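You operate a simulated robot arm through the tools that you are given. There is no shell and no other tool.

The job below is to be done with a simulated robot arm. You get a single attempt, and the scene is never put back.

## Task
Put things in order on the packing table. At the end: the green memory card (marked "HOOK") is on the purple trinket tray; the teal nozzle stands where the yellow sensor stood; the yellow sensor stands where the orange-bead can stood; the orange-bead can from the packing table is on the orange print tray; whatever was shut is shut again. Leave all else as you found it, and nothing knocked over. Set down upright: orange-bead can.

The check looks at the end state, three seconds after you hand in, the way a careful person would. Anything else that was tipped, shoved, dropped, spilled or broken makes it a failure.

## Robot
A 6-joint arm with a two-finger gripper, fixed in place. Base frame: the origin is at the foot of the arm, x ahead of it, y to its left, z up; the work surface is at about z = 0. Units: m, rad, N and s.
With the tool pointing down near the work surface it reaches from about 0.24 to 0.62 m from the base axis. Its first joint turns from -1.152 to 1.152 rad. Payload 1.37 kg.
The tool frame sits at the grasp point between the pads (the TCP): z along the fingers, y along the line on which they close. The tips reach 0.022 m beyond it. The gripper opens to 0.092 m; its body begins 0.065 m behind the TCP.
Orientation is that of the tool frame in the base frame, as a unit quaternion [x, y, z, w]. With the fingers straight down and closing along the base's y, the tool's x points along the base's -x, its y along +y and its z along -z.

## Interface
- The arm moves only by the tool apply_moves. Its argument "motion" is a list of rows, each a list of 7 numbers: the shift along the tool's x, y, z in units of 50 mm (1.0 is 50 mm), then the turn, a rotation vector about the tool's x, y, z in units of 8 degrees (1.0 is 8 degrees), then the closure in counts, from 0 (fully open) to 255 (shut). In form: [[dx, dy, dz, ax, ay, az, gripper], ...]. A call has 1 to 20 rows; each row shifts and turns the commanded pose from where the row before left it, along the tool's axes as they then stand. A call with a number of a shift or a turn outside -1 to 1 is refused whole. A row lasts 0.2 s, in which the tool goes at most 0.05 m and 0.15 rad; a call with a longer step from one row to the next is refused whole, and so is a gripper value outside its range. Where a pose cannot be reached the arm comes as near as it can. A force on the tool above 40 N (or 10 N above the force at the start of the call, whichever is more), or a blocked arm, ends the call early, and 0.2 s more pass. Each finger travels about 0.0599 m/s and halts on what it meets, pressing with about 26 N; the grip force reading is that of the motor and also rises with nothing between the fingers. The clock runs only during rows and for 0.2 s after the last one: add rows that do not move to give the fingers time. The reply holds the time, the measured pose of the TCP, the force on the tool along the base axes, the opening and the grip force, in the units named above and with some noise, with the torque about the TCP (base axes, N m) and any sound that the robot's microphone picked up, and new pictures: "show" is both (left out), scene, wrist or none.
- Cameras (640 x 400 px; columns grow to the right, rows downward): "scene" is fixed at [0.0402, -0.4409, 0.5717]; the picture's right is [0.70, -0.71, 0.00], its down [-0.48, -0.47, -0.74] and it looks along [0.53, 0.52, -0.67] (base axes); focal length 249 px, centre (320, 200). "wrist" rides on the gripper at [0.071, 0.019, -0.102] in the tool frame; the picture's right is [-0.26, 0.97, 0.00], its down [-0.75, -0.20, -0.63] and it looks along [-0.60, -0.16, 0.78] (tool axes); focal length 280 px, centre (320, 200).
- point_at(camera, pixels): for up to 12 pixels [column, row] of the newest picture of that camera ("zoom" is the newest enlarged one), the place [x, y, z] in the base frame of the surface seen there, good to about 0.002 m. The clock stands still meanwhile.
- enlarge(camera, box): a new picture of the part [left, top, right, bottom] of that camera's present view, enlarged. The clock stands still meanwhile.
- sign_off(): hands the job in; it is judged then, once.

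Open the gripper and draw the arm clear of the work before you hand the job in, unless the task says otherwise.

The tools are called by a JSON object that holds its "name" and its "arguments". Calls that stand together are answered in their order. apply_moves: Moves the arm, as the interface text tells. Its arguments: {"type":"object","properties":{"motion":{"type":"array"},"show":{"type":"string","enum":["both","scene","wrist","none"]}},"required":["motion"]} The other tools are called the same way: point_at (camera, pixels) gives the place of the surface under pixels of a picture; enlarge (camera, box) takes an enlarged picture of a part of a camera's view; sign_off () hands the job in.

At the start:

```text
clock: 0.0
eef_pos: [0.424, -0.0129, 0.3726]
tcp_rot: [-0.001, 1.0, 0.001, -0.001]
ft_force: [-0.2, 1.0, 0.3]
wrist_torque: [0.01, -0.01, 0.0]
finger_gap: 0.092
grasp_force: 0.0
```

scene: 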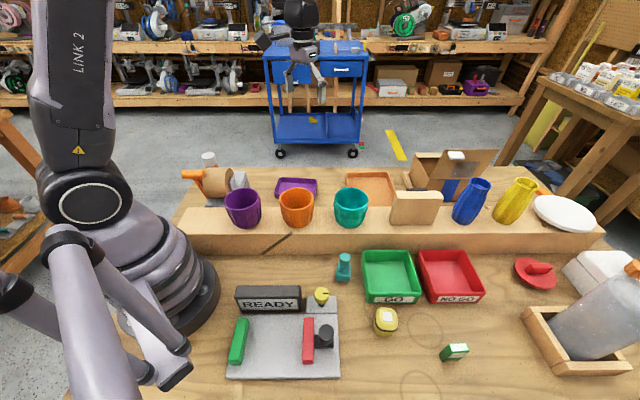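
wrist: 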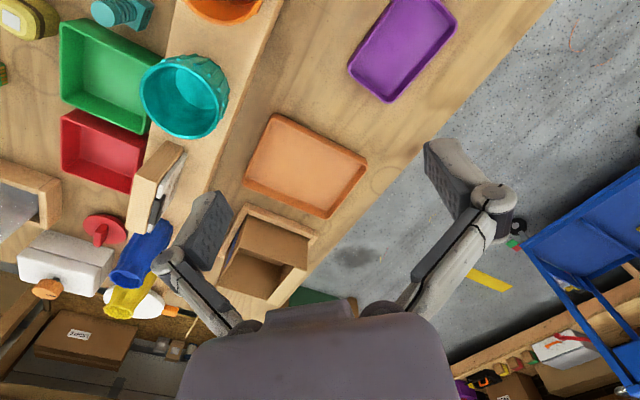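

The scene shows a teal nozzle near (343,267), a yellow item at (386,320), another yellow item on the fixture at (322,296) and a green card at (454,351). I'll enlarge some regions to tell what each thing is.

{"name": "enlarge", "arguments": {"camera": "scene", "box": [200, 230, 360, 390]}}

{"name": "enlarge", "arguments": {"camera": "scene", "box": [330, 230, 490, 380]}}

{"name": "enlarge", "arguments": {"camera": "scene", "box": [170, 140, 410, 260]}}

{"name": "enlarge", "arguments": {"camera": "scene", "box": [380, 140, 640, 390]}}

{"name": "enlarge", "arguments": {"camera": "wrist", "box": [0, 0, 320, 330]}}

```text
2.50 times, centred on (280, 310) of scene
```

zoom: 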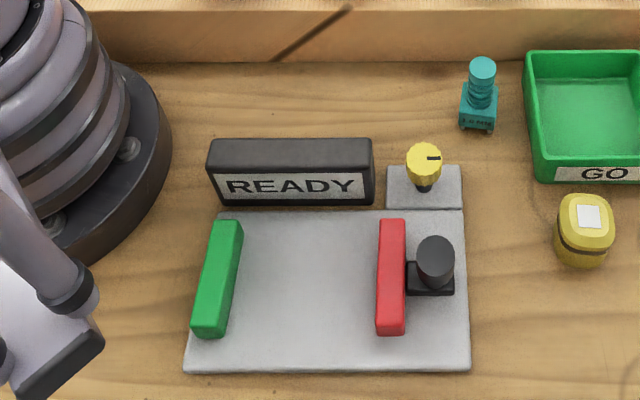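

```text
2.67 times, centred on (410, 305) of scene
```

zoom: 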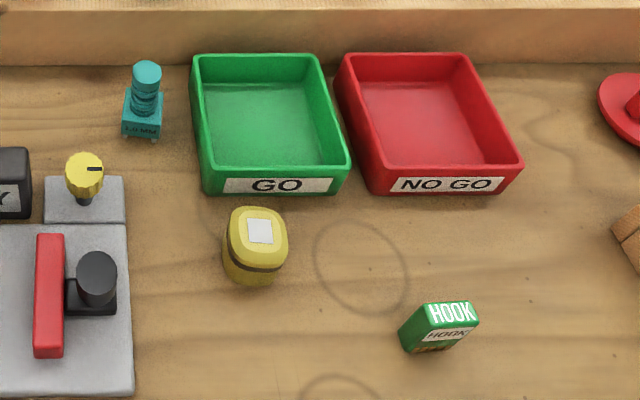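

```text
2.67 times, centred on (290, 200) of scene
```

zoom: 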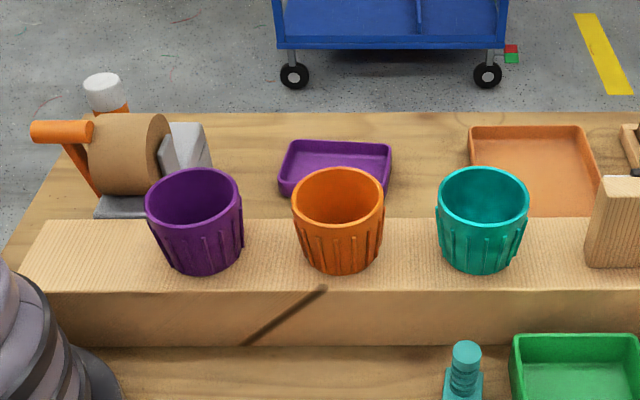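

```text
1.60 times, centred on (510, 265) of scene
```

zoom: 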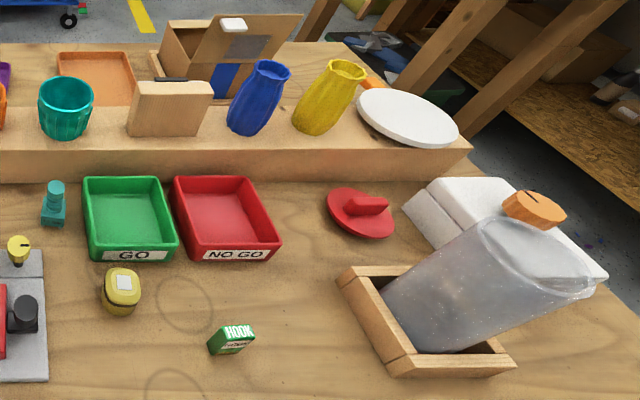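

```text
1.21 times, centred on (160, 165) of wrist
```

zoom: 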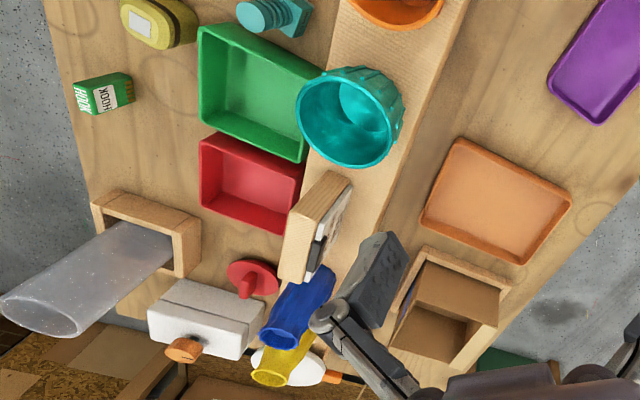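

Next I look for the orange-bead can. The white-topped thing behind the tape dispenser at (208,158), the box at (450,170) and the white box at (600,270) all need a closer look.

{"name": "enlarge", "arguments": {"camera": "scene", "box": [170, 140, 260, 210]}}

{"name": "enlarge", "arguments": {"camera": "scene", "box": [390, 140, 500, 220]}}

{"name": "enlarge", "arguments": {"camera": "scene", "box": [510, 170, 640, 300]}}

{"name": "enlarge", "arguments": {"camera": "scene", "box": [540, 40, 640, 130]}}

{"name": "enlarge", "arguments": {"camera": "wrist", "box": [0, 130, 200, 330]}}

{"name": "enlarge", "arguments": {"camera": "wrist", "box": [180, 90, 380, 310]}}

{"name": "point_at", "arguments": {"camera": "scene", "pixels": [[208, 158], [343, 258], [343, 277], [386, 316], [386, 332], [454, 350], [322, 292], [295, 187], [370, 187], [536, 265], [600, 270], [450, 170]]}}

```text
5.71 times, centred on (215, 175) of scene
```

zoom: 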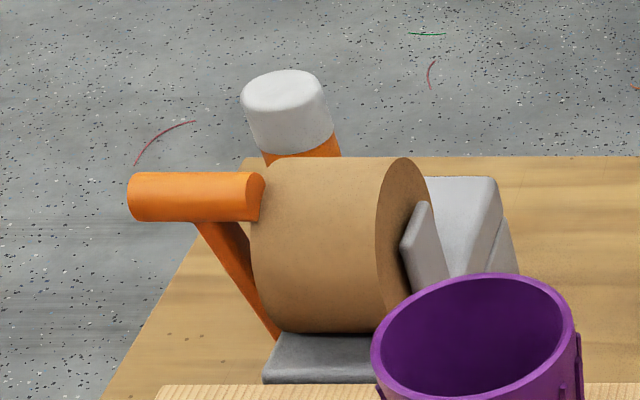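

```text
5.00 times, centred on (445, 180) of scene
```

zoom: 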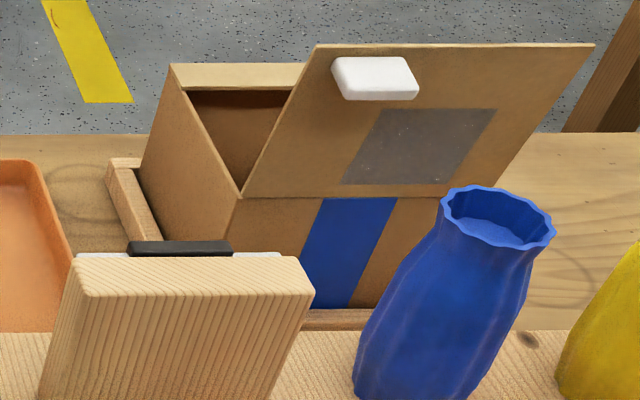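

```text
3.08 times, centred on (575, 235) of scene
```

zoom: 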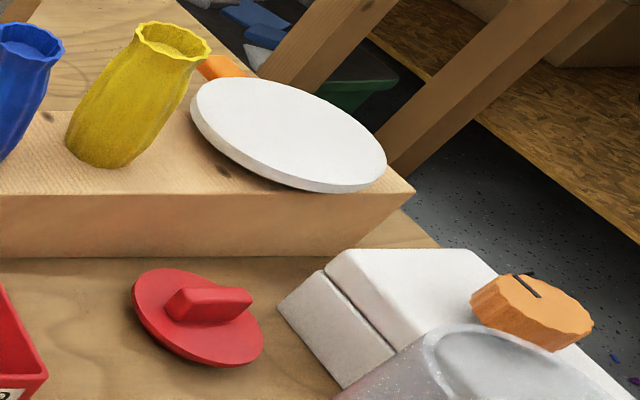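

```text
4.44 times, centred on (590, 85) of scene
```

zoom: 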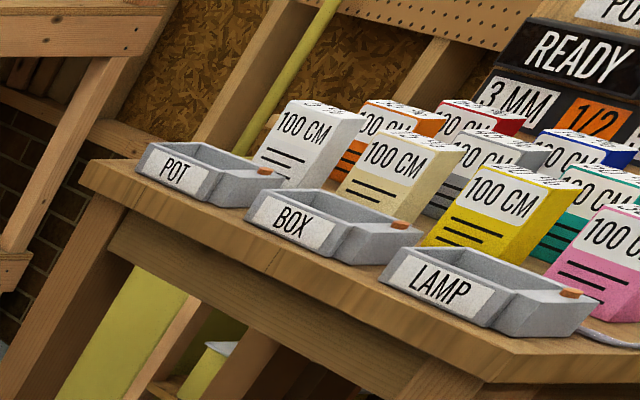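

```text
2.00 times, centred on (100, 230) of wrist
```

zoom: 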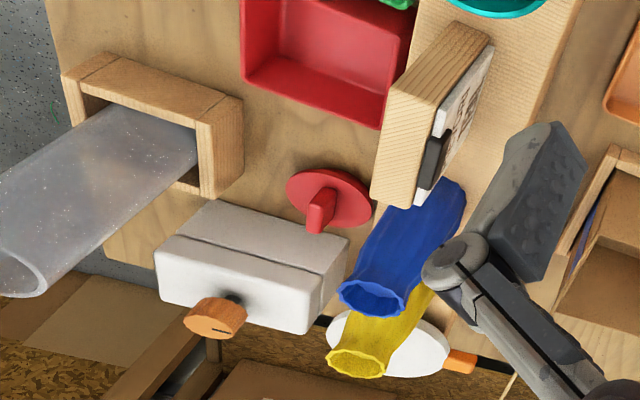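

```text
1.82 times, centred on (280, 200) of wrist
```

zoom: 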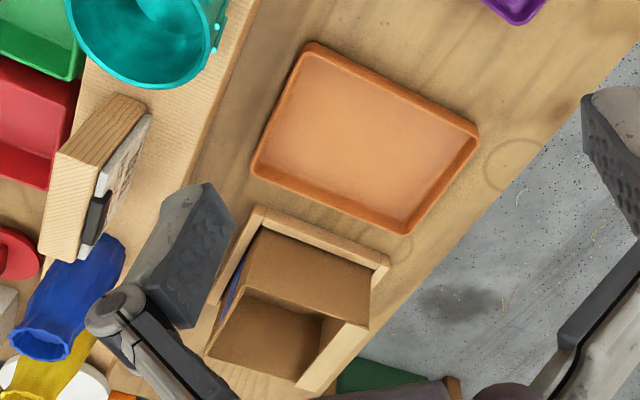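

```text
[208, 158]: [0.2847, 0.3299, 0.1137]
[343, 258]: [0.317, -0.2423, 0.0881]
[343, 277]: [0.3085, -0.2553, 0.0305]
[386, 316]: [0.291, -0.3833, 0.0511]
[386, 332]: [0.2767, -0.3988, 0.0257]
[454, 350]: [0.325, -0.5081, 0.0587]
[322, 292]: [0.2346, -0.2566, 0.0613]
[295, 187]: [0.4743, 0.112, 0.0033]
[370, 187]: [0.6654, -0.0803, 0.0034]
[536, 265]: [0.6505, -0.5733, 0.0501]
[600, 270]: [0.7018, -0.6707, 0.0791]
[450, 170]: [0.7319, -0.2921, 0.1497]
```

The white-topped orange cylinder behind the tape dispenser at (208,158) is at about (0.285, 0.330) and may be the orange-bead can. I'll move the wrist camera up and left, turned toward +y, to look at that corner.

{"name": "apply_moves", "arguments": {"motion": [[0.67, 0.6, 0, 0, 0, 0, 0], [0.67, 0.6, 0, 0, 0, 0, 0], [0.67, 0.6, 0, 0, 0, 0, 0], [0.67, 0.6, 0, 0, 0, 0, 0], [0, 0, 0, 0, 0, -1, 0], [0, 0, 0, 0, 0, -1, 0], [0, 0, 0, 0, 0, -1, 0], [0, 0, 0, 0, 0, -1, 0], [0, 0, 0, 0, 0, -1, 0], [0, 0, 0, 0, 0, -1, 0], [0, 0, 0, 0, 0, -1, 0], [0, 0, 0, 0, 0, -1, 0], [0, 0, 0, 0, 0, -1, 0], [0, 0, 0, 0, 0, -1, 0], [0, 0, 0, 0, 0, -1, 0]]}}

```text
clock: 3.2
eef_pos: [0.2914, 0.1065, 0.3722]
tcp_rot: [-0.696, 0.718, 0.0, 0.0]
ft_force: [0.2, 0.0, 0.2]
wrist_torque: [0.03, 0.03, -0.03]
finger_gap: 0.092
grasp_force: 0.1
```

scene: 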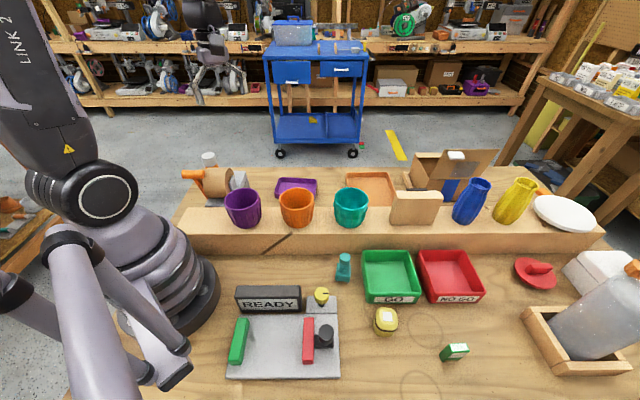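
wrist: 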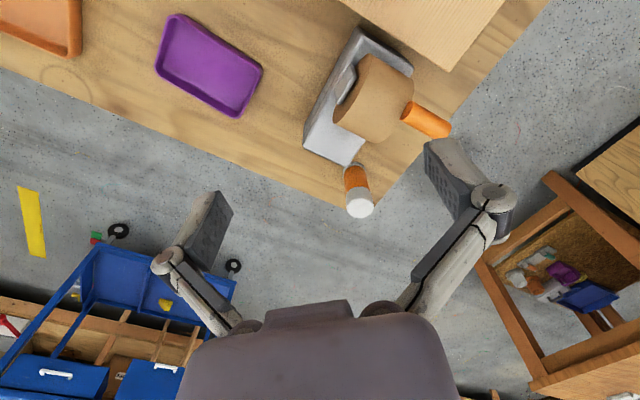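

The wrist view now shows an orange cylinder with a white cap at (357,190), standing beside the tape dispenser near the table's corner. I enlarge it and measure around it.

{"name": "enlarge", "arguments": {"camera": "wrist", "box": [290, 20, 460, 230]}}

{"name": "point_at", "arguments": {"camera": "wrist", "pixels": [[360, 208], [348, 168], [360, 185], [342, 160], [370, 206], [350, 208], [310, 150], [343, 165], [385, 195], [330, 195], [352, 150], [408, 70]]}}

{"name": "enlarge", "arguments": {"camera": "wrist", "box": [500, 230, 600, 330]}}

{"name": "enlarge", "arguments": {"camera": "scene", "box": [260, 10, 380, 160]}}

```text
1.90 times, centred on (375, 125) of wrist
```

zoom: 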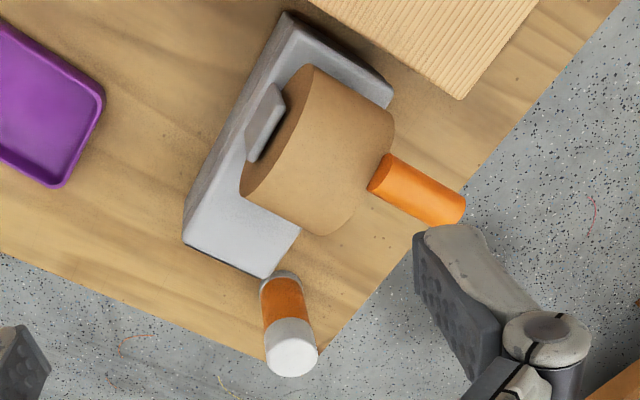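

```text
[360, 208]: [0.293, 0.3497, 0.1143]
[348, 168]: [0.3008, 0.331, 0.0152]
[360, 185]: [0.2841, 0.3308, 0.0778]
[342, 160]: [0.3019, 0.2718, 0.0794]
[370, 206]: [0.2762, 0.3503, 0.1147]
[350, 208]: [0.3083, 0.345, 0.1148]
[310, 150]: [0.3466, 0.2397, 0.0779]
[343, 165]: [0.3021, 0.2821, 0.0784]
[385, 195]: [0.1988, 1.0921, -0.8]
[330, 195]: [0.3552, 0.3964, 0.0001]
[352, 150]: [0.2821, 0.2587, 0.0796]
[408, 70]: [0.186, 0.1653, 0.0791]
```

```text
4.00 times, centred on (550, 280) of wrist
```

zoom: 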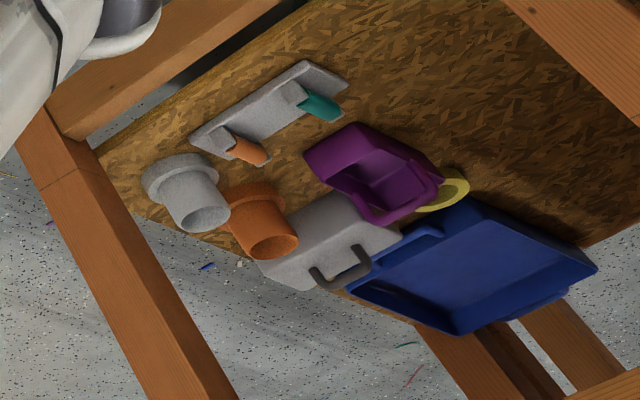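

```text
2.67 times, centred on (320, 85) of scene
```

zoom: 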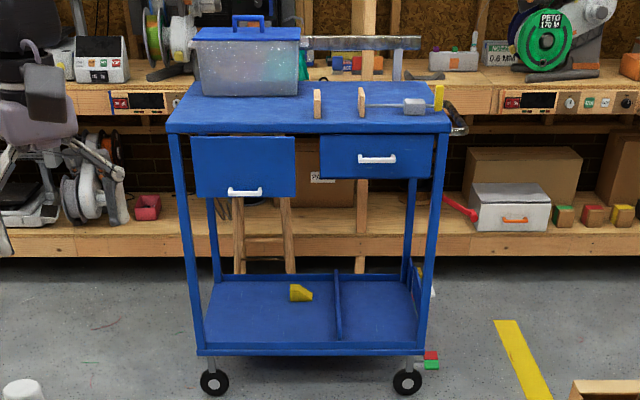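

The candidate can is at about (0.292, 0.335), roughly 0.115 tall, and close to the grey dispenser base. I move the camera along its view line for a closer look before deciding.

{"name": "apply_moves", "arguments": {"motion": [[-0.6, -0.16, 0.78, 0, 0, 0, 0], [-0.6, -0.16, 0.78, 0, 0, 0, 0], [-0.6, -0.16, 0.78, 0, 0, 0, 0]], "show": "wrist"}}

{"name": "enlarge", "arguments": {"camera": "wrist", "box": [250, 80, 460, 270]}}

```text
clock: 4.0
eef_pos: [0.3175, 0.1945, 0.2555]
tcp_rot: [-0.694, 0.72, 0.0, 0.0]
ft_force: [-0.3, 0.7, 0.1]
wrist_torque: [0.0, 0.0, -0.02]
finger_gap: 0.0919
grasp_force: 0.2
```

wrist: 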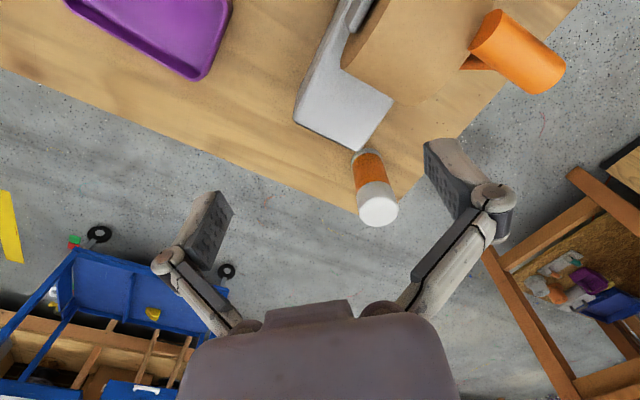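

```text
2.11 times, centred on (355, 175) of wrist
```

zoom: 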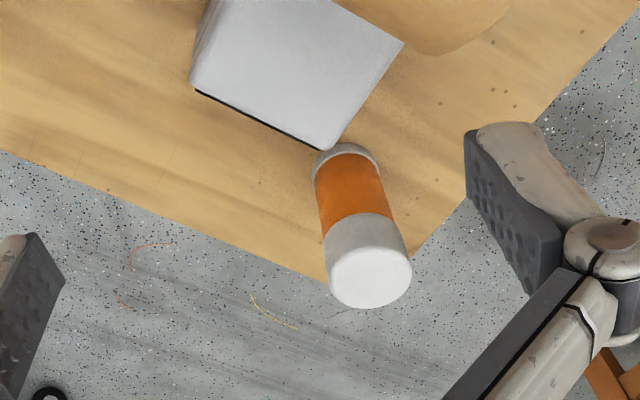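

The can has a white lid, orange middle and pale base, and stands in the open at wrist pixel (375,190). I measure its lid, body and the closest dispenser corner.

{"name": "point_at", "arguments": {"camera": "zoom", "pixels": [[370, 278], [333, 278], [408, 272], [370, 250], [370, 303], [350, 190], [318, 190], [383, 185], [325, 165], [322, 148], [375, 165], [300, 180]]}}

{"name": "point_at", "arguments": {"camera": "wrist", "pixels": [[356, 149], [293, 120], [390, 105], [335, 195], [350, 225], [400, 180], [540, 60], [480, 30], [420, 60]]}}

```text
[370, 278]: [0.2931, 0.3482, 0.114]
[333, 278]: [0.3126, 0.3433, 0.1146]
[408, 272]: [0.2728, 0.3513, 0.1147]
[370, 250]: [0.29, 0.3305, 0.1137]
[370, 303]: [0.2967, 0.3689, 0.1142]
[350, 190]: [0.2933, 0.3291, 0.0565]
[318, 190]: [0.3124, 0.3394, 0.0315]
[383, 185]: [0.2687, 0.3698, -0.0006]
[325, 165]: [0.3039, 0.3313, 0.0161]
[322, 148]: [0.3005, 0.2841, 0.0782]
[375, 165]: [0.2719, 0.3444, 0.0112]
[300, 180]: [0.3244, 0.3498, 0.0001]
```

```text
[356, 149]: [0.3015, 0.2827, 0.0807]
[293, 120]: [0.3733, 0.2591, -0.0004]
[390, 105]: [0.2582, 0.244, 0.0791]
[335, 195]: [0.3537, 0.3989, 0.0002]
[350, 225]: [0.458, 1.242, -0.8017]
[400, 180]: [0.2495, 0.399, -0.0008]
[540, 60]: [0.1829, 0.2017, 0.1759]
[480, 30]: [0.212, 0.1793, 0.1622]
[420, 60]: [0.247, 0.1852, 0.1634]
```

The can's axis is near (0.293, 0.349), about 0.04 wide and 0.114 tall, with about 4.5 cm clear of the dispenser. Now I measure the destination trays and the riser from the scene view.

{"name": "apply_moves", "arguments": {"motion": [[0, 0, 0, 0, 0, 0, 0]], "show": "scene"}}

{"name": "point_at", "arguments": {"camera": "scene", "pixels": [[349, 174], [389, 174], [394, 195], [350, 190], [370, 180], [279, 180], [316, 181], [314, 195], [278, 193], [297, 186], [372, 205], [330, 210]]}}

{"name": "point_at", "arguments": {"camera": "scene", "pixels": [[240, 190], [296, 190], [350, 190], [343, 222], [415, 193], [200, 222], [280, 228], [400, 225], [415, 155], [405, 185], [347, 172], [392, 172]]}}

```text
clock: 4.4
eef_pos: [0.3178, 0.1943, 0.2555]
tcp_rot: [-0.695, 0.719, 0.0, 0.0]
ft_force: [0.3, 0.2, 0.9]
wrist_torque: [0.02, -0.02, -0.02]
finger_gap: 0.092
grasp_force: 0.0
```

scene: 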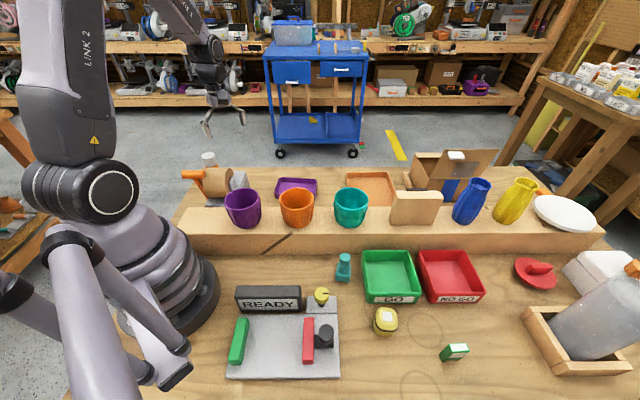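

```text
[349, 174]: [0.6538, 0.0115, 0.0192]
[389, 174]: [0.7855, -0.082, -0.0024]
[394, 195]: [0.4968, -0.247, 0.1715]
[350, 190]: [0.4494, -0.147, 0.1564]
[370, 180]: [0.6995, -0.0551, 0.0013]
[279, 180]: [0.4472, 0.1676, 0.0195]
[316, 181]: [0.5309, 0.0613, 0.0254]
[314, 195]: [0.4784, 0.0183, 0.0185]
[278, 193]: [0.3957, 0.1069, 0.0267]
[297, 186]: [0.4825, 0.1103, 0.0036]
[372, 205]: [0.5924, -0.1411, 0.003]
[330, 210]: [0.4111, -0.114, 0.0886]
```

```text
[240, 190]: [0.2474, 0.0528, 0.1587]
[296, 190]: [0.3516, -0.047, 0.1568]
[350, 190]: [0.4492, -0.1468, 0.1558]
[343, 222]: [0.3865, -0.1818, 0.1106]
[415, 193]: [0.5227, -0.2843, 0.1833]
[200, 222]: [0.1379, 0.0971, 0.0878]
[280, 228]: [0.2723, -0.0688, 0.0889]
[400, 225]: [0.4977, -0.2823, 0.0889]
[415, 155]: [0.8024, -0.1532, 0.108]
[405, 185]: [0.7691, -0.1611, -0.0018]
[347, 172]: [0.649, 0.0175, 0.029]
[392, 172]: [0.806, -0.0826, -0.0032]
```

Trays are measured: the orange tray spans roughly (0.515,-0.113) to (0.770,-0.089), and the purple tray is centred near (0.465,0.09). I now move the open gripper over the can and check the alignment.

{"name": "apply_moves", "arguments": {"motion": [[-0.7686, 0.151, 0, 0, 0, 0, 0], [-0.7686, 0.151, 0, 0, 0, 0, 0], [-0.7686, 0.151, 0, 0, 0, 0, 0], [-0.7686, 0.151, 0, 0, 0, 0, 0], [0, 0, 0, 0, 0, 0, 0]]}}

```text
clock: 5.6
eef_pos: [0.2923, 0.3492, 0.2566]
tcp_rot: [-0.695, 0.719, 0.0, -0.001]
ft_force: [-0.1, 0.3, 0.4]
wrist_torque: [0.01, 0.04, 0.02]
finger_gap: 0.0919
grasp_force: 0.1
```

scene: 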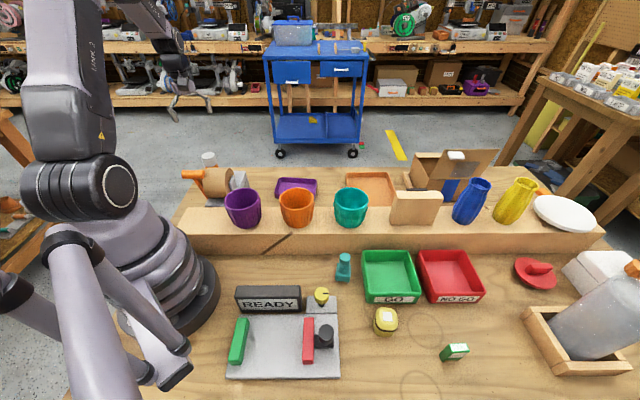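
wrist: 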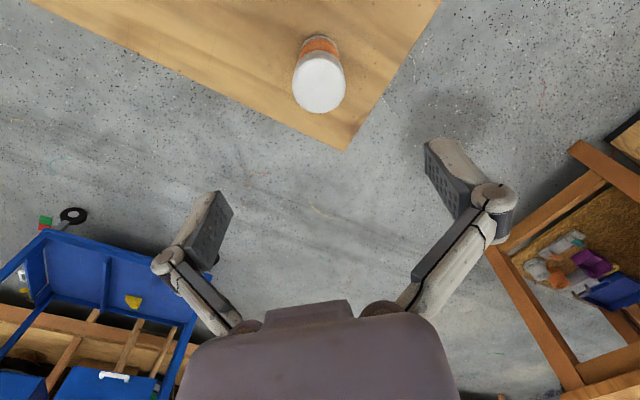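

The TCP is above the can; the lid is at wrist pixel (319,85). I re-measure the lid from this angle to refine its centre before descending.

{"name": "point_at", "arguments": {"camera": "wrist", "pixels": [[319, 85], [295, 85], [343, 85], [319, 60], [319, 111], [318, 45], [305, 42], [336, 42], [320, 38]]}}

{"name": "enlarge", "arguments": {"camera": "wrist", "box": [270, 20, 370, 130]}}

```text
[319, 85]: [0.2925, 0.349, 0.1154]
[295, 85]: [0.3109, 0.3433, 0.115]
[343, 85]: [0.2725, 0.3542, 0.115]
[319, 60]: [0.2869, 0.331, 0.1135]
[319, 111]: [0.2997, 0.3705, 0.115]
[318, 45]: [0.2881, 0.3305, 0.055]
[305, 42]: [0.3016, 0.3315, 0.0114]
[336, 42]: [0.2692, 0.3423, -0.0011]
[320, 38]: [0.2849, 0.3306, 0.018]
```

```text
3.64 times, centred on (320, 75) of wrist
```

zoom: 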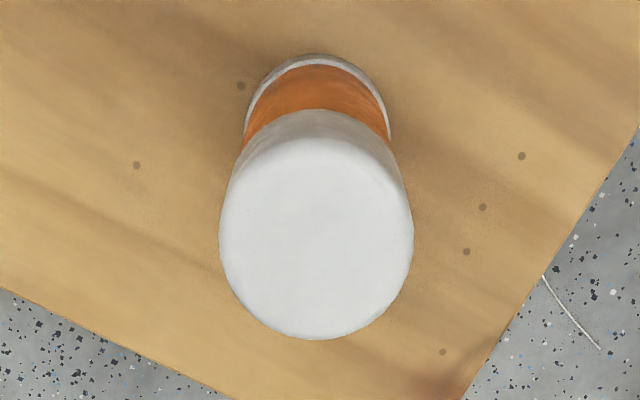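

The lid centre (0.2925, 0.350) agrees with the TCP. I descend to TCP z ≈ 0.062 and close on the can's body.

{"name": "apply_moves", "arguments": {"motion": [[0, 0, 0.97, 0, 0, 0, 0], [0, 0, 0.97, 0, 0, 0, 0], [0, 0, 0.97, 0, 0, 0, 0], [0, 0, 0.7, 0, 0, 0, 0], [0, 0, 0.28, 0, 0, 0, 0], [0, 0, 0, 0, 0, 0, 0]], "show": "wrist"}}

```text
clock: 7.0
eef_pos: [0.2933, 0.3516, 0.0623]
tcp_rot: [-0.695, 0.719, -0.001, 0.0]
ft_force: [0.2, -0.2, -0.3]
wrist_torque: [0.01, 0.03, 0.03]
finger_gap: 0.092
grasp_force: 0.0
```

wrist: 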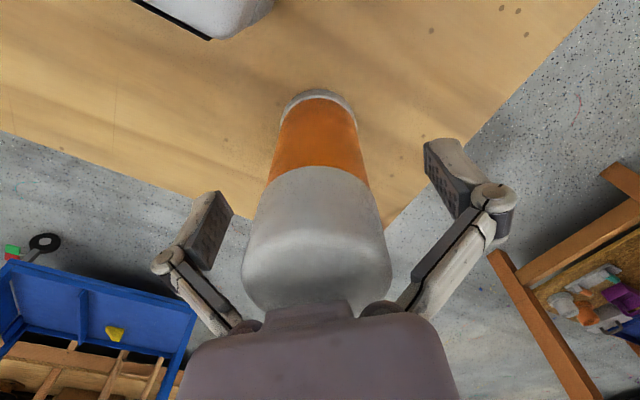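

The can sits midway between the pads at (318,220), with no contact force. I close the fingers on it.

{"name": "apply_moves", "arguments": {"motion": [[0, 0, 0, 0, 0, 0, 200], [0, 0, 0, 0, 0, 0, 200], [0, 0, 0, 0, 0, 0, 200], [0, 0, 0, 0, 0, 0, 200], [0, 0, 0, 0, 0, 0, 200]], "show": "wrist"}}

```text
clock: 8.2
eef_pos: [0.2922, 0.3504, 0.0626]
tcp_rot: [-0.695, 0.719, 0.0, 0.0]
ft_force: [-5.1, -2.9, 35.8]
wrist_torque: [-0.14, 0.0, -0.01]
finger_gap: 0.0665
grasp_force: 25.6
```

wrist: 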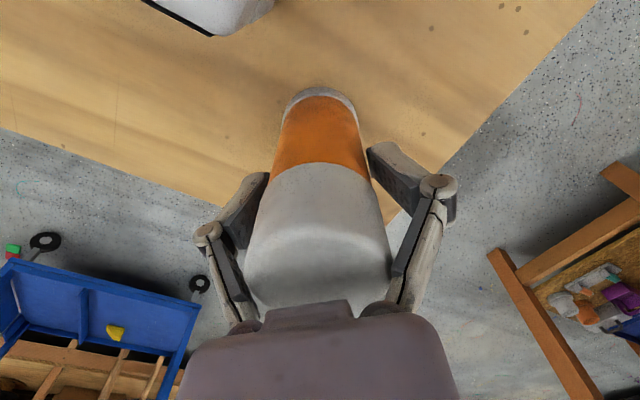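

The fingers stopped at a gap of 0.0665 with 36 N upward, so the finger linkage pressed on the lid's rim instead of the pads meeting the body. I open at once, then rise to grip higher.

{"name": "apply_moves", "arguments": {"motion": [[0, 0, 0, 0, 0, 0, 0], [0, 0, 0, 0, 0, 0, 0], [0, 0, 0, 0, 0, 0, 0], [0, 0, 0, 0, 0, 0, 0]], "show": "wrist"}}

{"name": "enlarge", "arguments": {"camera": "wrist", "box": [160, 60, 520, 340]}}

```text
clock: 9.2
eef_pos: [0.2927, 0.3503, 0.0608]
tcp_rot: [-0.694, 0.72, 0.0, 0.0]
ft_force: [0.0, 0.2, 0.4]
wrist_torque: [0.0, -0.01, -0.01]
finger_gap: 0.0918
grasp_force: 0.1
```

wrist: 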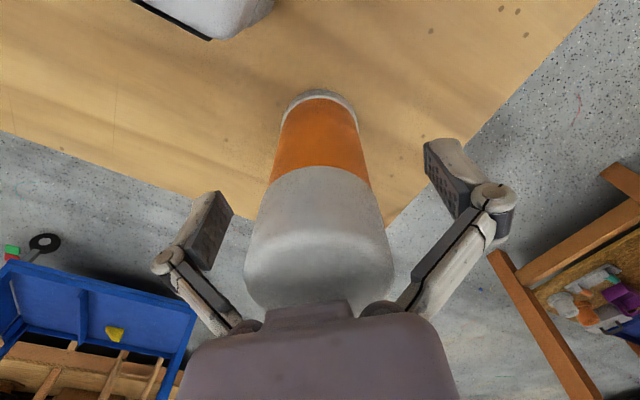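

```text
1.43 times, centred on (340, 200) of wrist
```

zoom: 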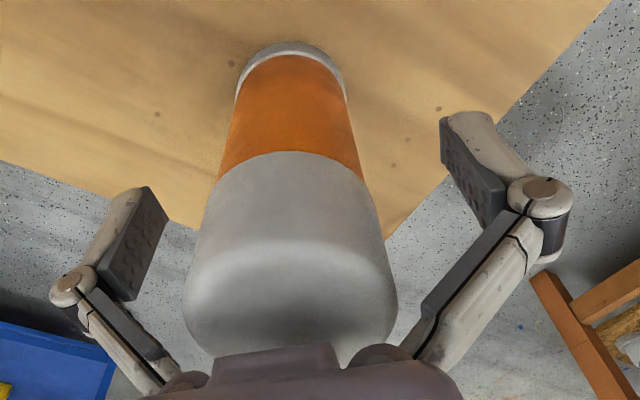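

The can is unmoved at (318,190), and force is back to zero. I raise by 26 mm so the linkage clears the lid, then close.

{"name": "apply_moves", "arguments": {"motion": [[0, 0, -0.54, 0, 0, 0, 0], [0, 0, 0, 0, 0, 0, 0], [0, 0, 0, 0, 0, 0, 110], [0, 0, 0, 0, 0, 0, 110], [0, 0, 0, 0, 0, 0, 140], [0, 0, 0, 0, 0, 0, 140], [0, 0, 0, 0, 0, 0, 160], [0, 0, 0, 0, 0, 0, 160]], "show": "wrist"}}

```text
clock: 11.0
eef_pos: [0.2938, 0.3503, 0.0894]
tcp_rot: [-0.694, 0.72, -0.001, 0.0]
ft_force: [-2.3, -0.9, 5.6]
wrist_torque: [-0.13, 0.03, 0.0]
finger_gap: 0.0453
grasp_force: 25.5
```

wrist: 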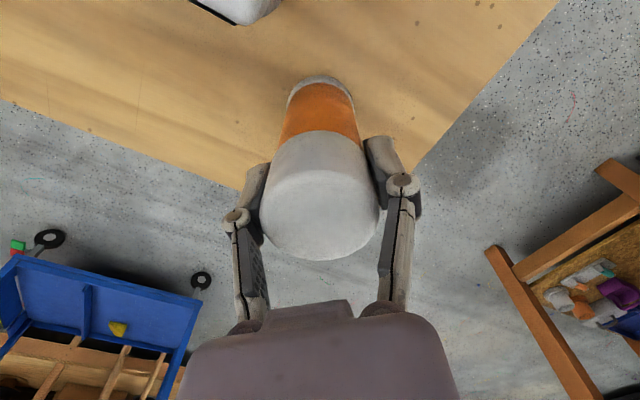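

The gap is now 0.0453 with 25 N grip and only 5.6 N upward. I enlarge to see whether the pads themselves hold the can.

{"name": "enlarge", "arguments": {"camera": "wrist", "box": [200, 60, 460, 310]}}

{"name": "point_at", "arguments": {"camera": "wrist", "pixels": [[320, 220], [285, 150], [363, 150], [320, 140], [238, 215], [400, 183], [262, 180], [372, 160], [320, 100], [320, 160]]}}

```text
1.60 times, centred on (330, 185) of wrist
```

zoom: 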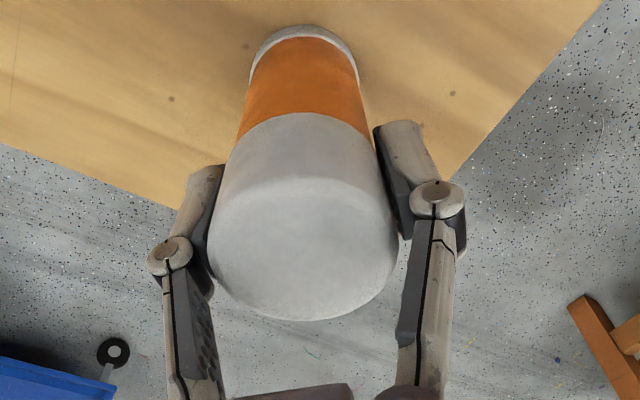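

```text
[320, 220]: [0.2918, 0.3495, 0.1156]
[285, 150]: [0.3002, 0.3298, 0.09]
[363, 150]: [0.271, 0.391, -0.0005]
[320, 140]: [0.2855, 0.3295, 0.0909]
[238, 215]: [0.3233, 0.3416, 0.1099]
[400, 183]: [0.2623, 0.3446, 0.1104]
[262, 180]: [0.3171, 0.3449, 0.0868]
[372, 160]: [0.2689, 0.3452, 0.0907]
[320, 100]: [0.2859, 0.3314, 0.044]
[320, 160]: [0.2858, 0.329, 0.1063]
```

Finger joints are level with the lid top (z≈0.110) and wedge on its rim slightly. I open, rise 9 mm so the flat pads take the can's side, and close again.

{"name": "apply_moves", "arguments": {"motion": [[0, 0, 0, 0, 0, 0, 60], [0, 0, 0, 0, 0, 0, 60], [0, 0, -0.18, 0, 0, 0, 60], [0, 0, 0, 0, 0, 0, 60], [0, 0, 0, 0, 0, 0, 120], [0, 0, 0, 0, 0, 0, 120], [0, 0, 0, 0, 0, 0, 140], [0, 0, 0, 0, 0, 0, 140], [0, 0, 0, 0, 0, 0, 170], [0, 0, 0, 0, 0, 0, 170]], "show": "wrist"}}

{"name": "enlarge", "arguments": {"camera": "wrist", "box": [200, 60, 460, 310]}}

```text
clock: 13.2
eef_pos: [0.2927, 0.3502, 0.0981]
tcp_rot: [-0.695, 0.719, 0.0, -0.001]
ft_force: [-0.3, -1.8, 4.9]
wrist_torque: [-0.17, 0.09, 0.04]
finger_gap: 0.0451
grasp_force: 25.2
```

wrist: 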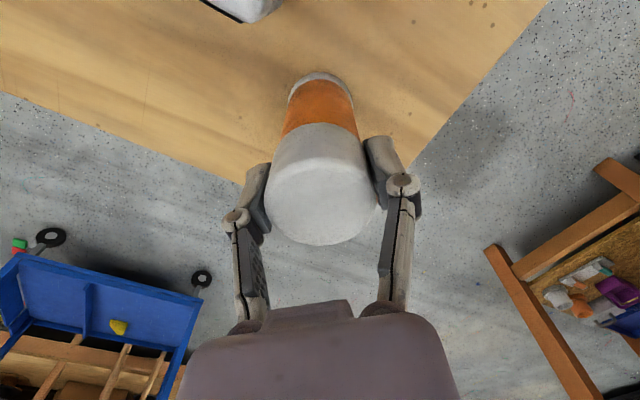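

```text
1.60 times, centred on (330, 185) of wrist
```

zoom: 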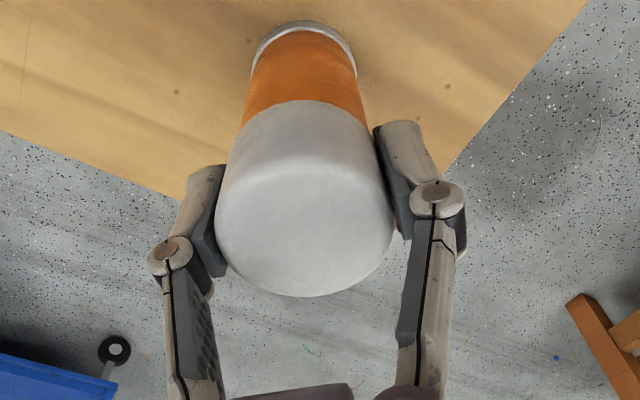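

Same gap (0.045) at both heights, so that is the can's true width and the flat pads hold it. I lift gently 40 mm and check that it follows.

{"name": "apply_moves", "arguments": {"motion": [[0, 0, -0.2, 0, 0, 0, 170], [0, 0, -0.3, 0, 0, 0, 170], [0, 0, -0.3, 0, 0, 0, 170], [0, 0, 0, 0, 0, 0, 170]], "show": "both"}}

```text
clock: 14.2
eef_pos: [0.2934, 0.3505, 0.1384]
tcp_rot: [-0.695, 0.719, 0.0, 0.0]
ft_force: [-0.3, 0.5, -0.9]
wrist_torque: [0.0, 0.01, 0.02]
finger_gap: 0.045
grasp_force: 26.6
```

scene: 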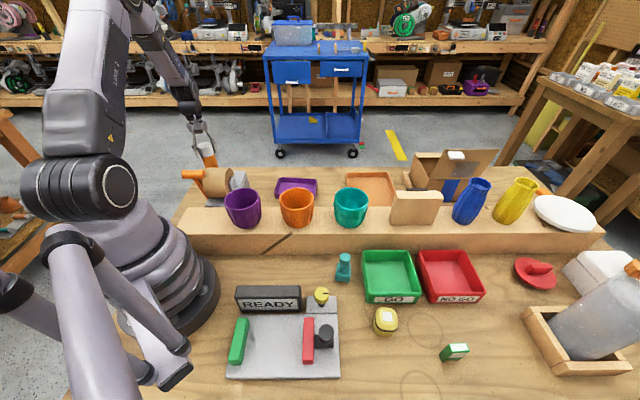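
wrist: 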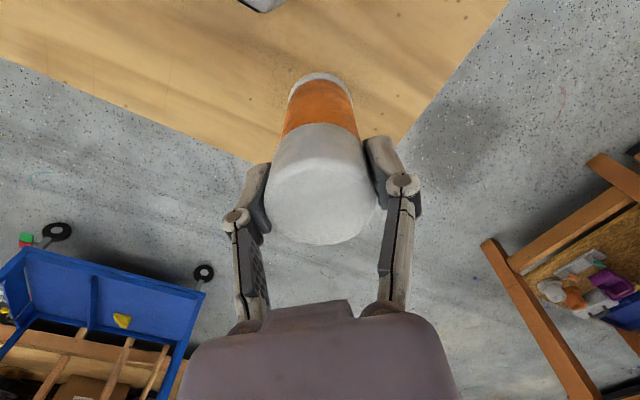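

The can came up with the gripper (about 0.9 N, gap steady at 0.045). I raise it well above the cups and turn the tool back to yaw 0.

{"name": "apply_moves", "arguments": {"motion": [[0, 0, -0.7, 0, 0, 0, 170], [0, 0, -0.9, 0, 0, 0, 170], [0, 0, -0.9, 0, 0, 0, 170], [0, 0, -0.9, 0, 0, 0, 170], [0, 0, 0, 0, 0, 1, 170], [0, 0, 0, 0, 0, 1, 170], [0, 0, 0, 0, 0, 1, 170], [0, 0, 0, 0, 0, 1, 170], [0, 0, 0, 0, 0, 1, 170], [0, 0, 0, 0, 0, 1, 170], [0, 0, 0, 0, 0, 1, 170], [0, 0, 0, 0, 0, 1, 170], [0, 0, 0, 0, 0, 1, 170], [0, 0, 0, 0, 0, 1, 170], [0, 0, 0, 0, 0, 1, 170], [0, 0, 0, 0, 0, 0, 170]], "show": "both"}}

```text
clock: 17.6
eef_pos: [0.2938, 0.35, 0.306]
tcp_rot: [0.0, 1.0, 0.0, 0.0]
ft_force: [0.9, 0.0, -1.4]
wrist_torque: [0.0, 0.0, 0.01]
finger_gap: 0.0305
grasp_force: 0.0
```

scene: 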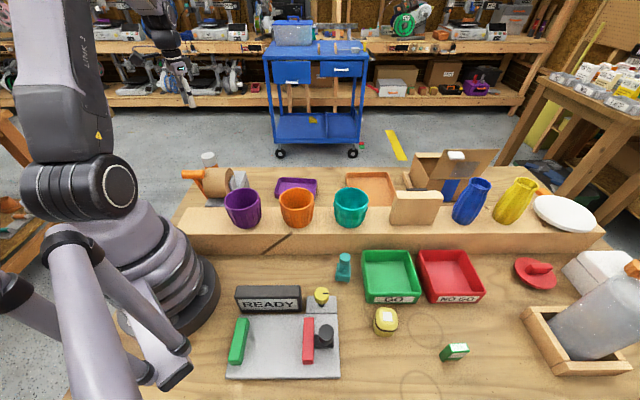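
wrist: 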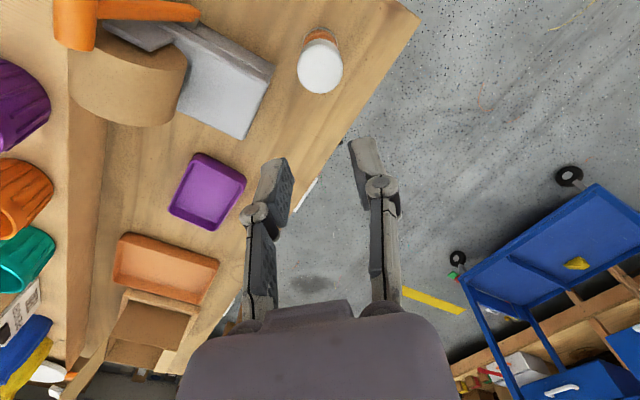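

The gap fell to 0.0305: the can slipped out early in the lift, but it is still standing upright on the table at wrist pixel (320,65). I measure where it stands now and look at the pads' shape.

{"name": "point_at", "arguments": {"camera": "wrist", "pixels": [[320, 68], [298, 68], [342, 68], [320, 45], [320, 92], [320, 36], [310, 36], [335, 38]]}}

{"name": "enlarge", "arguments": {"camera": "wrist", "box": [220, 120, 420, 330]}}

{"name": "point_at", "arguments": {"camera": "wrist", "pixels": [[285, 180], [280, 200], [290, 165], [272, 215], [265, 240], [268, 262], [262, 290], [356, 170], [368, 200], [378, 245], [256, 215], [380, 187]]}}

```text
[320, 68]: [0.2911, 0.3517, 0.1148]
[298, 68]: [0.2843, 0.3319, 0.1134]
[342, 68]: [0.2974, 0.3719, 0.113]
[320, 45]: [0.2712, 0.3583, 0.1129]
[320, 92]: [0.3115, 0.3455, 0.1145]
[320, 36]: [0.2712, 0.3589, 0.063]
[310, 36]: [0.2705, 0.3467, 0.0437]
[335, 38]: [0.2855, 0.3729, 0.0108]
```

```text
1.90 times, centred on (320, 225) of wrist
```

zoom: 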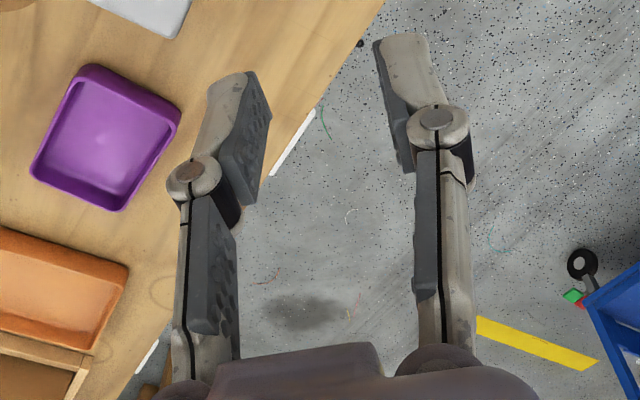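

```text
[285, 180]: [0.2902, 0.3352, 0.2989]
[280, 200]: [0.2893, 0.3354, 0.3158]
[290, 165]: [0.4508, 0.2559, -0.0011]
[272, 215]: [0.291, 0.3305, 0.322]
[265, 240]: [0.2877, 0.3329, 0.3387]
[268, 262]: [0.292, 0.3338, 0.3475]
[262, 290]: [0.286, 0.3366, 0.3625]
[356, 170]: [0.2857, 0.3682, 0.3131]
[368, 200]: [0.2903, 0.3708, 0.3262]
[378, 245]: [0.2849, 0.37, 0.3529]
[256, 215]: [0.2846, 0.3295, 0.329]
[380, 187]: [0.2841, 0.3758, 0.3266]
```

The can stands upright at about (0.2915, 0.352), essentially where it was. I'll turn the tool to yaw 45°, which clears the dispenser and also suits the tray, and re-measure before a slower, firmer second grasp.

{"name": "apply_moves", "arguments": {"motion": [[0, 0, 0, 0, 0, -1, 0], [0, 0, 0, 0, 0, -1, 0], [0, 0, 0, 0, 0, -1, 0], [0, 0, 0, 0, 0, -1, 0], [0, 0, 0, 0, 0, -1, 0], [0, 0, 0, 0, 0, -0.625, 0], [0, 0, 0, 0, 0, 0, 0]], "show": "wrist"}}

{"name": "enlarge", "arguments": {"camera": "wrist", "box": [270, 10, 370, 120]}}

```text
clock: 19.2
eef_pos: [0.2922, 0.3506, 0.3066]
tcp_rot: [-0.384, 0.923, 0.0, 0.0]
ft_force: [0.2, 0.3, -0.3]
wrist_torque: [0.02, -0.02, 0.0]
finger_gap: 0.092
grasp_force: 0.1
```

wrist: 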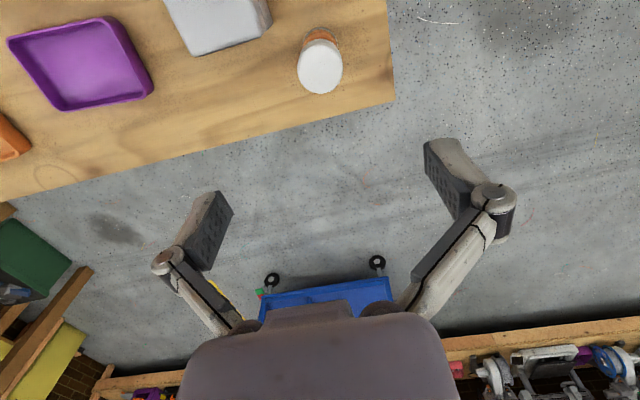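

```text
3.64 times, centred on (320, 65) of wrist
```

zoom: 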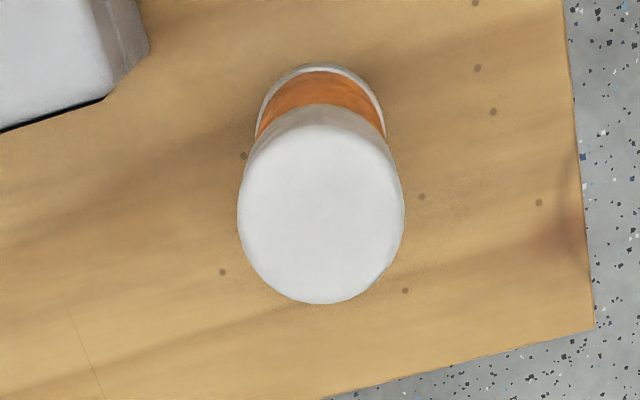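

The can is upright at wrist pixel (320,65) near the table corner. I measure several lid-rim points to get the centre.

{"name": "point_at", "arguments": {"camera": "zoom", "pixels": [[321, 203], [240, 205], [402, 205], [321, 145], [321, 301], [262, 270], [380, 270], [280, 130], [360, 130], [320, 95], [320, 120], [320, 72]]}}

```text
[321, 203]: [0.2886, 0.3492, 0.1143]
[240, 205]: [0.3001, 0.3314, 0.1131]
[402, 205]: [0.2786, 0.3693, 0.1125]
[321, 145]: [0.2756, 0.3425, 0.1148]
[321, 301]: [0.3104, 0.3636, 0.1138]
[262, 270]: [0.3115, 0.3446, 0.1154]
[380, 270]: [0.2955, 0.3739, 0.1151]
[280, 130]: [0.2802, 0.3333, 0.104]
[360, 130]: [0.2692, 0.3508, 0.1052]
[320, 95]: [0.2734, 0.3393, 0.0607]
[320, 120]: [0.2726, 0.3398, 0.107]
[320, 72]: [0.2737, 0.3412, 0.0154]
```

The rim fits a circle centred (0.2915, 0.352), radius 0.022. I descend to TCP z≈0.094 and close fully, then check.

{"name": "apply_moves", "arguments": {"motion": [[-0.01, 0.03, 0.9, 0, 0, 0, 0], [0, 0, 0.9, 0, 0, 0, 0], [0, 0, 0.9, 0, 0, 0, 0], [0, 0, 0.9, 0, 0, 0, 0], [0, 0, 0.45, 0, 0, 0, 0], [0, 0, 0.2, 0, 0, 0, 0], [0, 0, 0, 0, 0, 0, 0], [0, 0, 0, 0, 0, 0, 110], [0, 0, 0, 0, 0, 0, 110], [0, 0, 0, 0, 0, 0, 255], [0, 0, 0, 0, 0, 0, 255], [0, 0, 0, 0, 0, 0, 255], [0, 0, 0, 0, 0, 0, 255], [0, 0, 0, 0, 0, 0, 255]], "show": "wrist"}}

```text
clock: 22.2
eef_pos: [0.2917, 0.3511, 0.0952]
tcp_rot: [-0.383, 0.924, -0.001, 0.0]
ft_force: [0.3, -0.6, 2.7]
wrist_torque: [-0.05, 0.05, 0.03]
finger_gap: 0.0452
grasp_force: 26.8
```

wrist: 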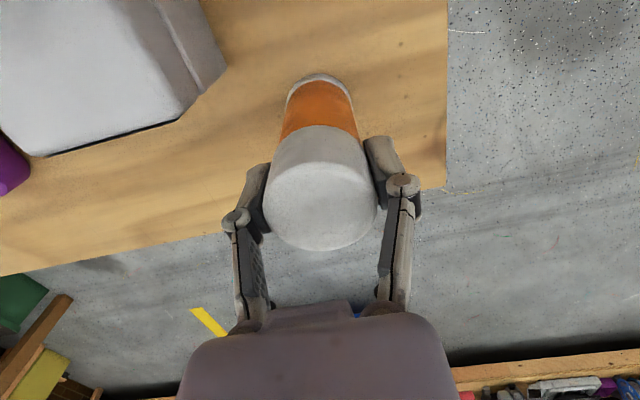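

The can is gripped squarely at gap 0.0452 with 27 N. I lift slowly at about 1 cm per row and check for slipping.

{"name": "apply_moves", "arguments": {"motion": [[0, 0, -0.1, 0, 0, 0, 255], [0, 0, -0.15, 0, 0, 0, 255], [0, 0, -0.2, 0, 0, 0, 255], [0, 0, -0.2, 0, 0, 0, 255], [0, 0, -0.2, 0, 0, 0, 255], [0, 0, -0.2, 0, 0, 0, 255], [0, 0, -0.15, 0, 0, 0, 255], [0, 0, -0.1, 0, 0, 0, 255], [0, 0, 0, 0, 0, 0, 255]], "show": "wrist"}}

```text
clock: 24.2
eef_pos: [0.2923, 0.3509, 0.1599]
tcp_rot: [-0.383, 0.924, -0.001, 0.0]
ft_force: [-0.3, 0.3, -1.4]
wrist_torque: [0.02, 0.01, 0.01]
finger_gap: 0.0449
grasp_force: 25.8
```

wrist: 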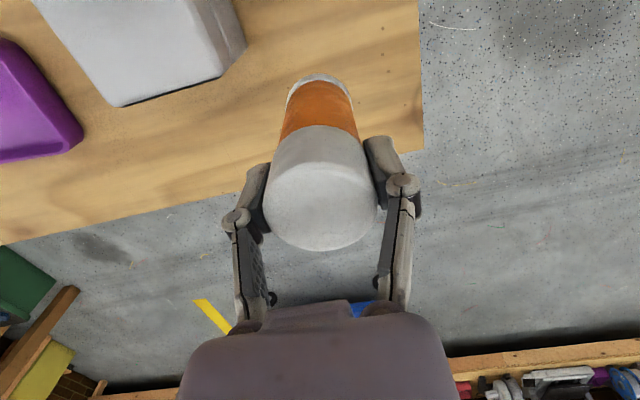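

No slip: the can's bottom is about 6.5 cm up and weighs about 1.4 N. I rise a little more and start a gentle traverse behind the cups toward the orange tray.

{"name": "apply_moves", "arguments": {"motion": [[0, 0, -0.15, 0, 0, 0, 255], [0, 0, -0.2, 0, 0, 0, 255], [0, 0, -0.2, 0, 0, 0, 255], [0, 0, -0.2, 0, 0, 0, 255], [0, 0, -0.1, 0, 0, 0, 255], [0.03, -0.15, 0, 0, 0, 0, 255], [0.06, -0.3, 0, 0, 0, 0, 255], [0.0783, -0.447, 0, 0, 0, 0, 255], [0.0783, -0.447, 0, 0, 0, 0, 255], [0.0783, -0.447, 0, 0, 0, 0, 255], [0.0783, -0.447, 0, 0, 0, 0, 255], [0.0783, -0.447, 0, 0, 0, 0, 255], [0.0783, -0.447, 0, 0, 0, 0, 255], [0.0783, -0.447, 0, 0, 0, 0, 255], [0.0783, -0.447, 0, 0, 0, 0, 255], [0.06, -0.3, 0, 0, 0, 0, 255], [0.03, -0.15, 0, 0, 0, 0, 255], [0, 0, 0, 0, 0, 0, 255]], "show": "both"}}

```text
clock: 28.0
eef_pos: [0.4222, 0.1645, 0.202]
tcp_rot: [-0.382, 0.924, 0.0, 0.0]
ft_force: [-1.0, -0.5, -1.3]
wrist_torque: [-0.01, -0.03, 0.02]
finger_gap: 0.0448
grasp_force: 25.6
```

scene: 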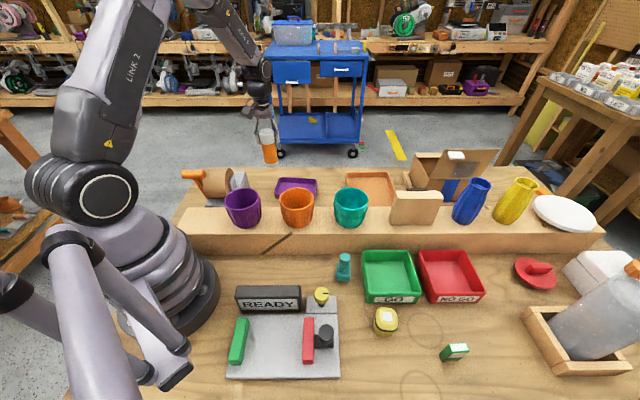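
wrist: 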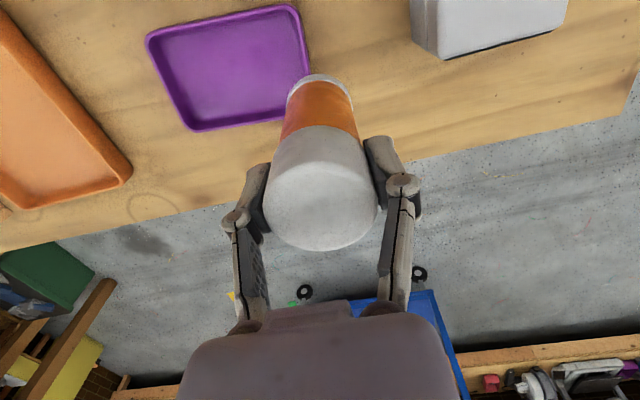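

The can is still firmly held, over the purple tray region. I measure both trays from this view.

{"name": "point_at", "arguments": {"camera": "wrist", "pixels": [[60, 130], [10, 100], [100, 175], [130, 168], [5, 180], [0, 20], [150, 42], [290, 8], [308, 75], [195, 128], [225, 70], [70, 85]]}}

```text
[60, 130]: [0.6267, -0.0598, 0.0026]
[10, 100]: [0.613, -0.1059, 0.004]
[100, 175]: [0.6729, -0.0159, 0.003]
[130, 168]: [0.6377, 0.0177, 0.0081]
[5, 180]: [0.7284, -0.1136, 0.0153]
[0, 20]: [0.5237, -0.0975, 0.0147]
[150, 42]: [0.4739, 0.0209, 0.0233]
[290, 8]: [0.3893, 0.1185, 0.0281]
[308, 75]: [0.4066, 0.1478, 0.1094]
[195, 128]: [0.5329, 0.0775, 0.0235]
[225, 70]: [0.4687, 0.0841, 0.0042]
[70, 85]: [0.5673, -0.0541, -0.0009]
```

The tray floor is at z≈0.003 and (0.603,-0.092) is well inside it. I carry the can there at the same height.

{"name": "apply_moves", "arguments": {"motion": [[0.026, -0.15, 0, 0, 0, 0, 255], [0.052, -0.3, 0, 0, 0, 0, 255], [0.076, -0.44, 0, 0, 0, 0, 255], [0.076, -0.44, 0, 0, 0, 0, 255], [0.076, -0.44, 0, 0, 0, 0, 255], [0.076, -0.44, 0, 0, 0, 0, 255], [0.076, -0.44, 0, 0, 0, 0, 255], [0.076, -0.44, 0, 0, 0, 0, 255], [0.076, -0.44, 0, 0, 0, 0, 255], [0.076, -0.44, 0, 0, 0, 0, 255], [0.076, -0.44, 0, 0, 0, 0, 255], [0.076, -0.44, 0, 0, 0, 0, 255], [0.076, -0.44, 0, 0, 0, 0, 255], [0.076, -0.44, 0, 0, 0, 0, 255], [0.052, -0.3, 0, 0, 0, 0, 255], [0.026, -0.15, 0, 0, 0, 0, 255], [0, 0, 0, 0, 0, 0, 255]], "show": "both"}}

```text
clock: 31.6
eef_pos: [0.603, -0.0916, 0.2021]
tcp_rot: [-0.383, 0.924, -0.001, 0.0]
ft_force: [-0.1, 0.9, -0.9]
wrist_torque: [-0.01, -0.01, 0.0]
finger_gap: 0.0452
grasp_force: 26.2
```

scene: 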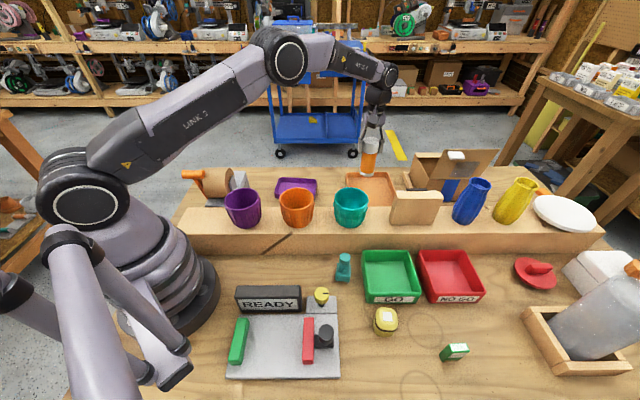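
wrist: 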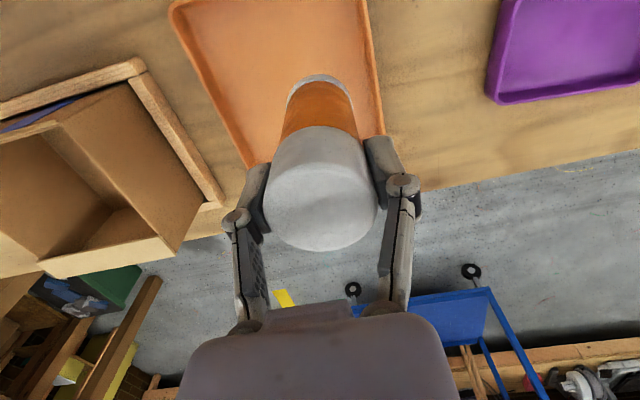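

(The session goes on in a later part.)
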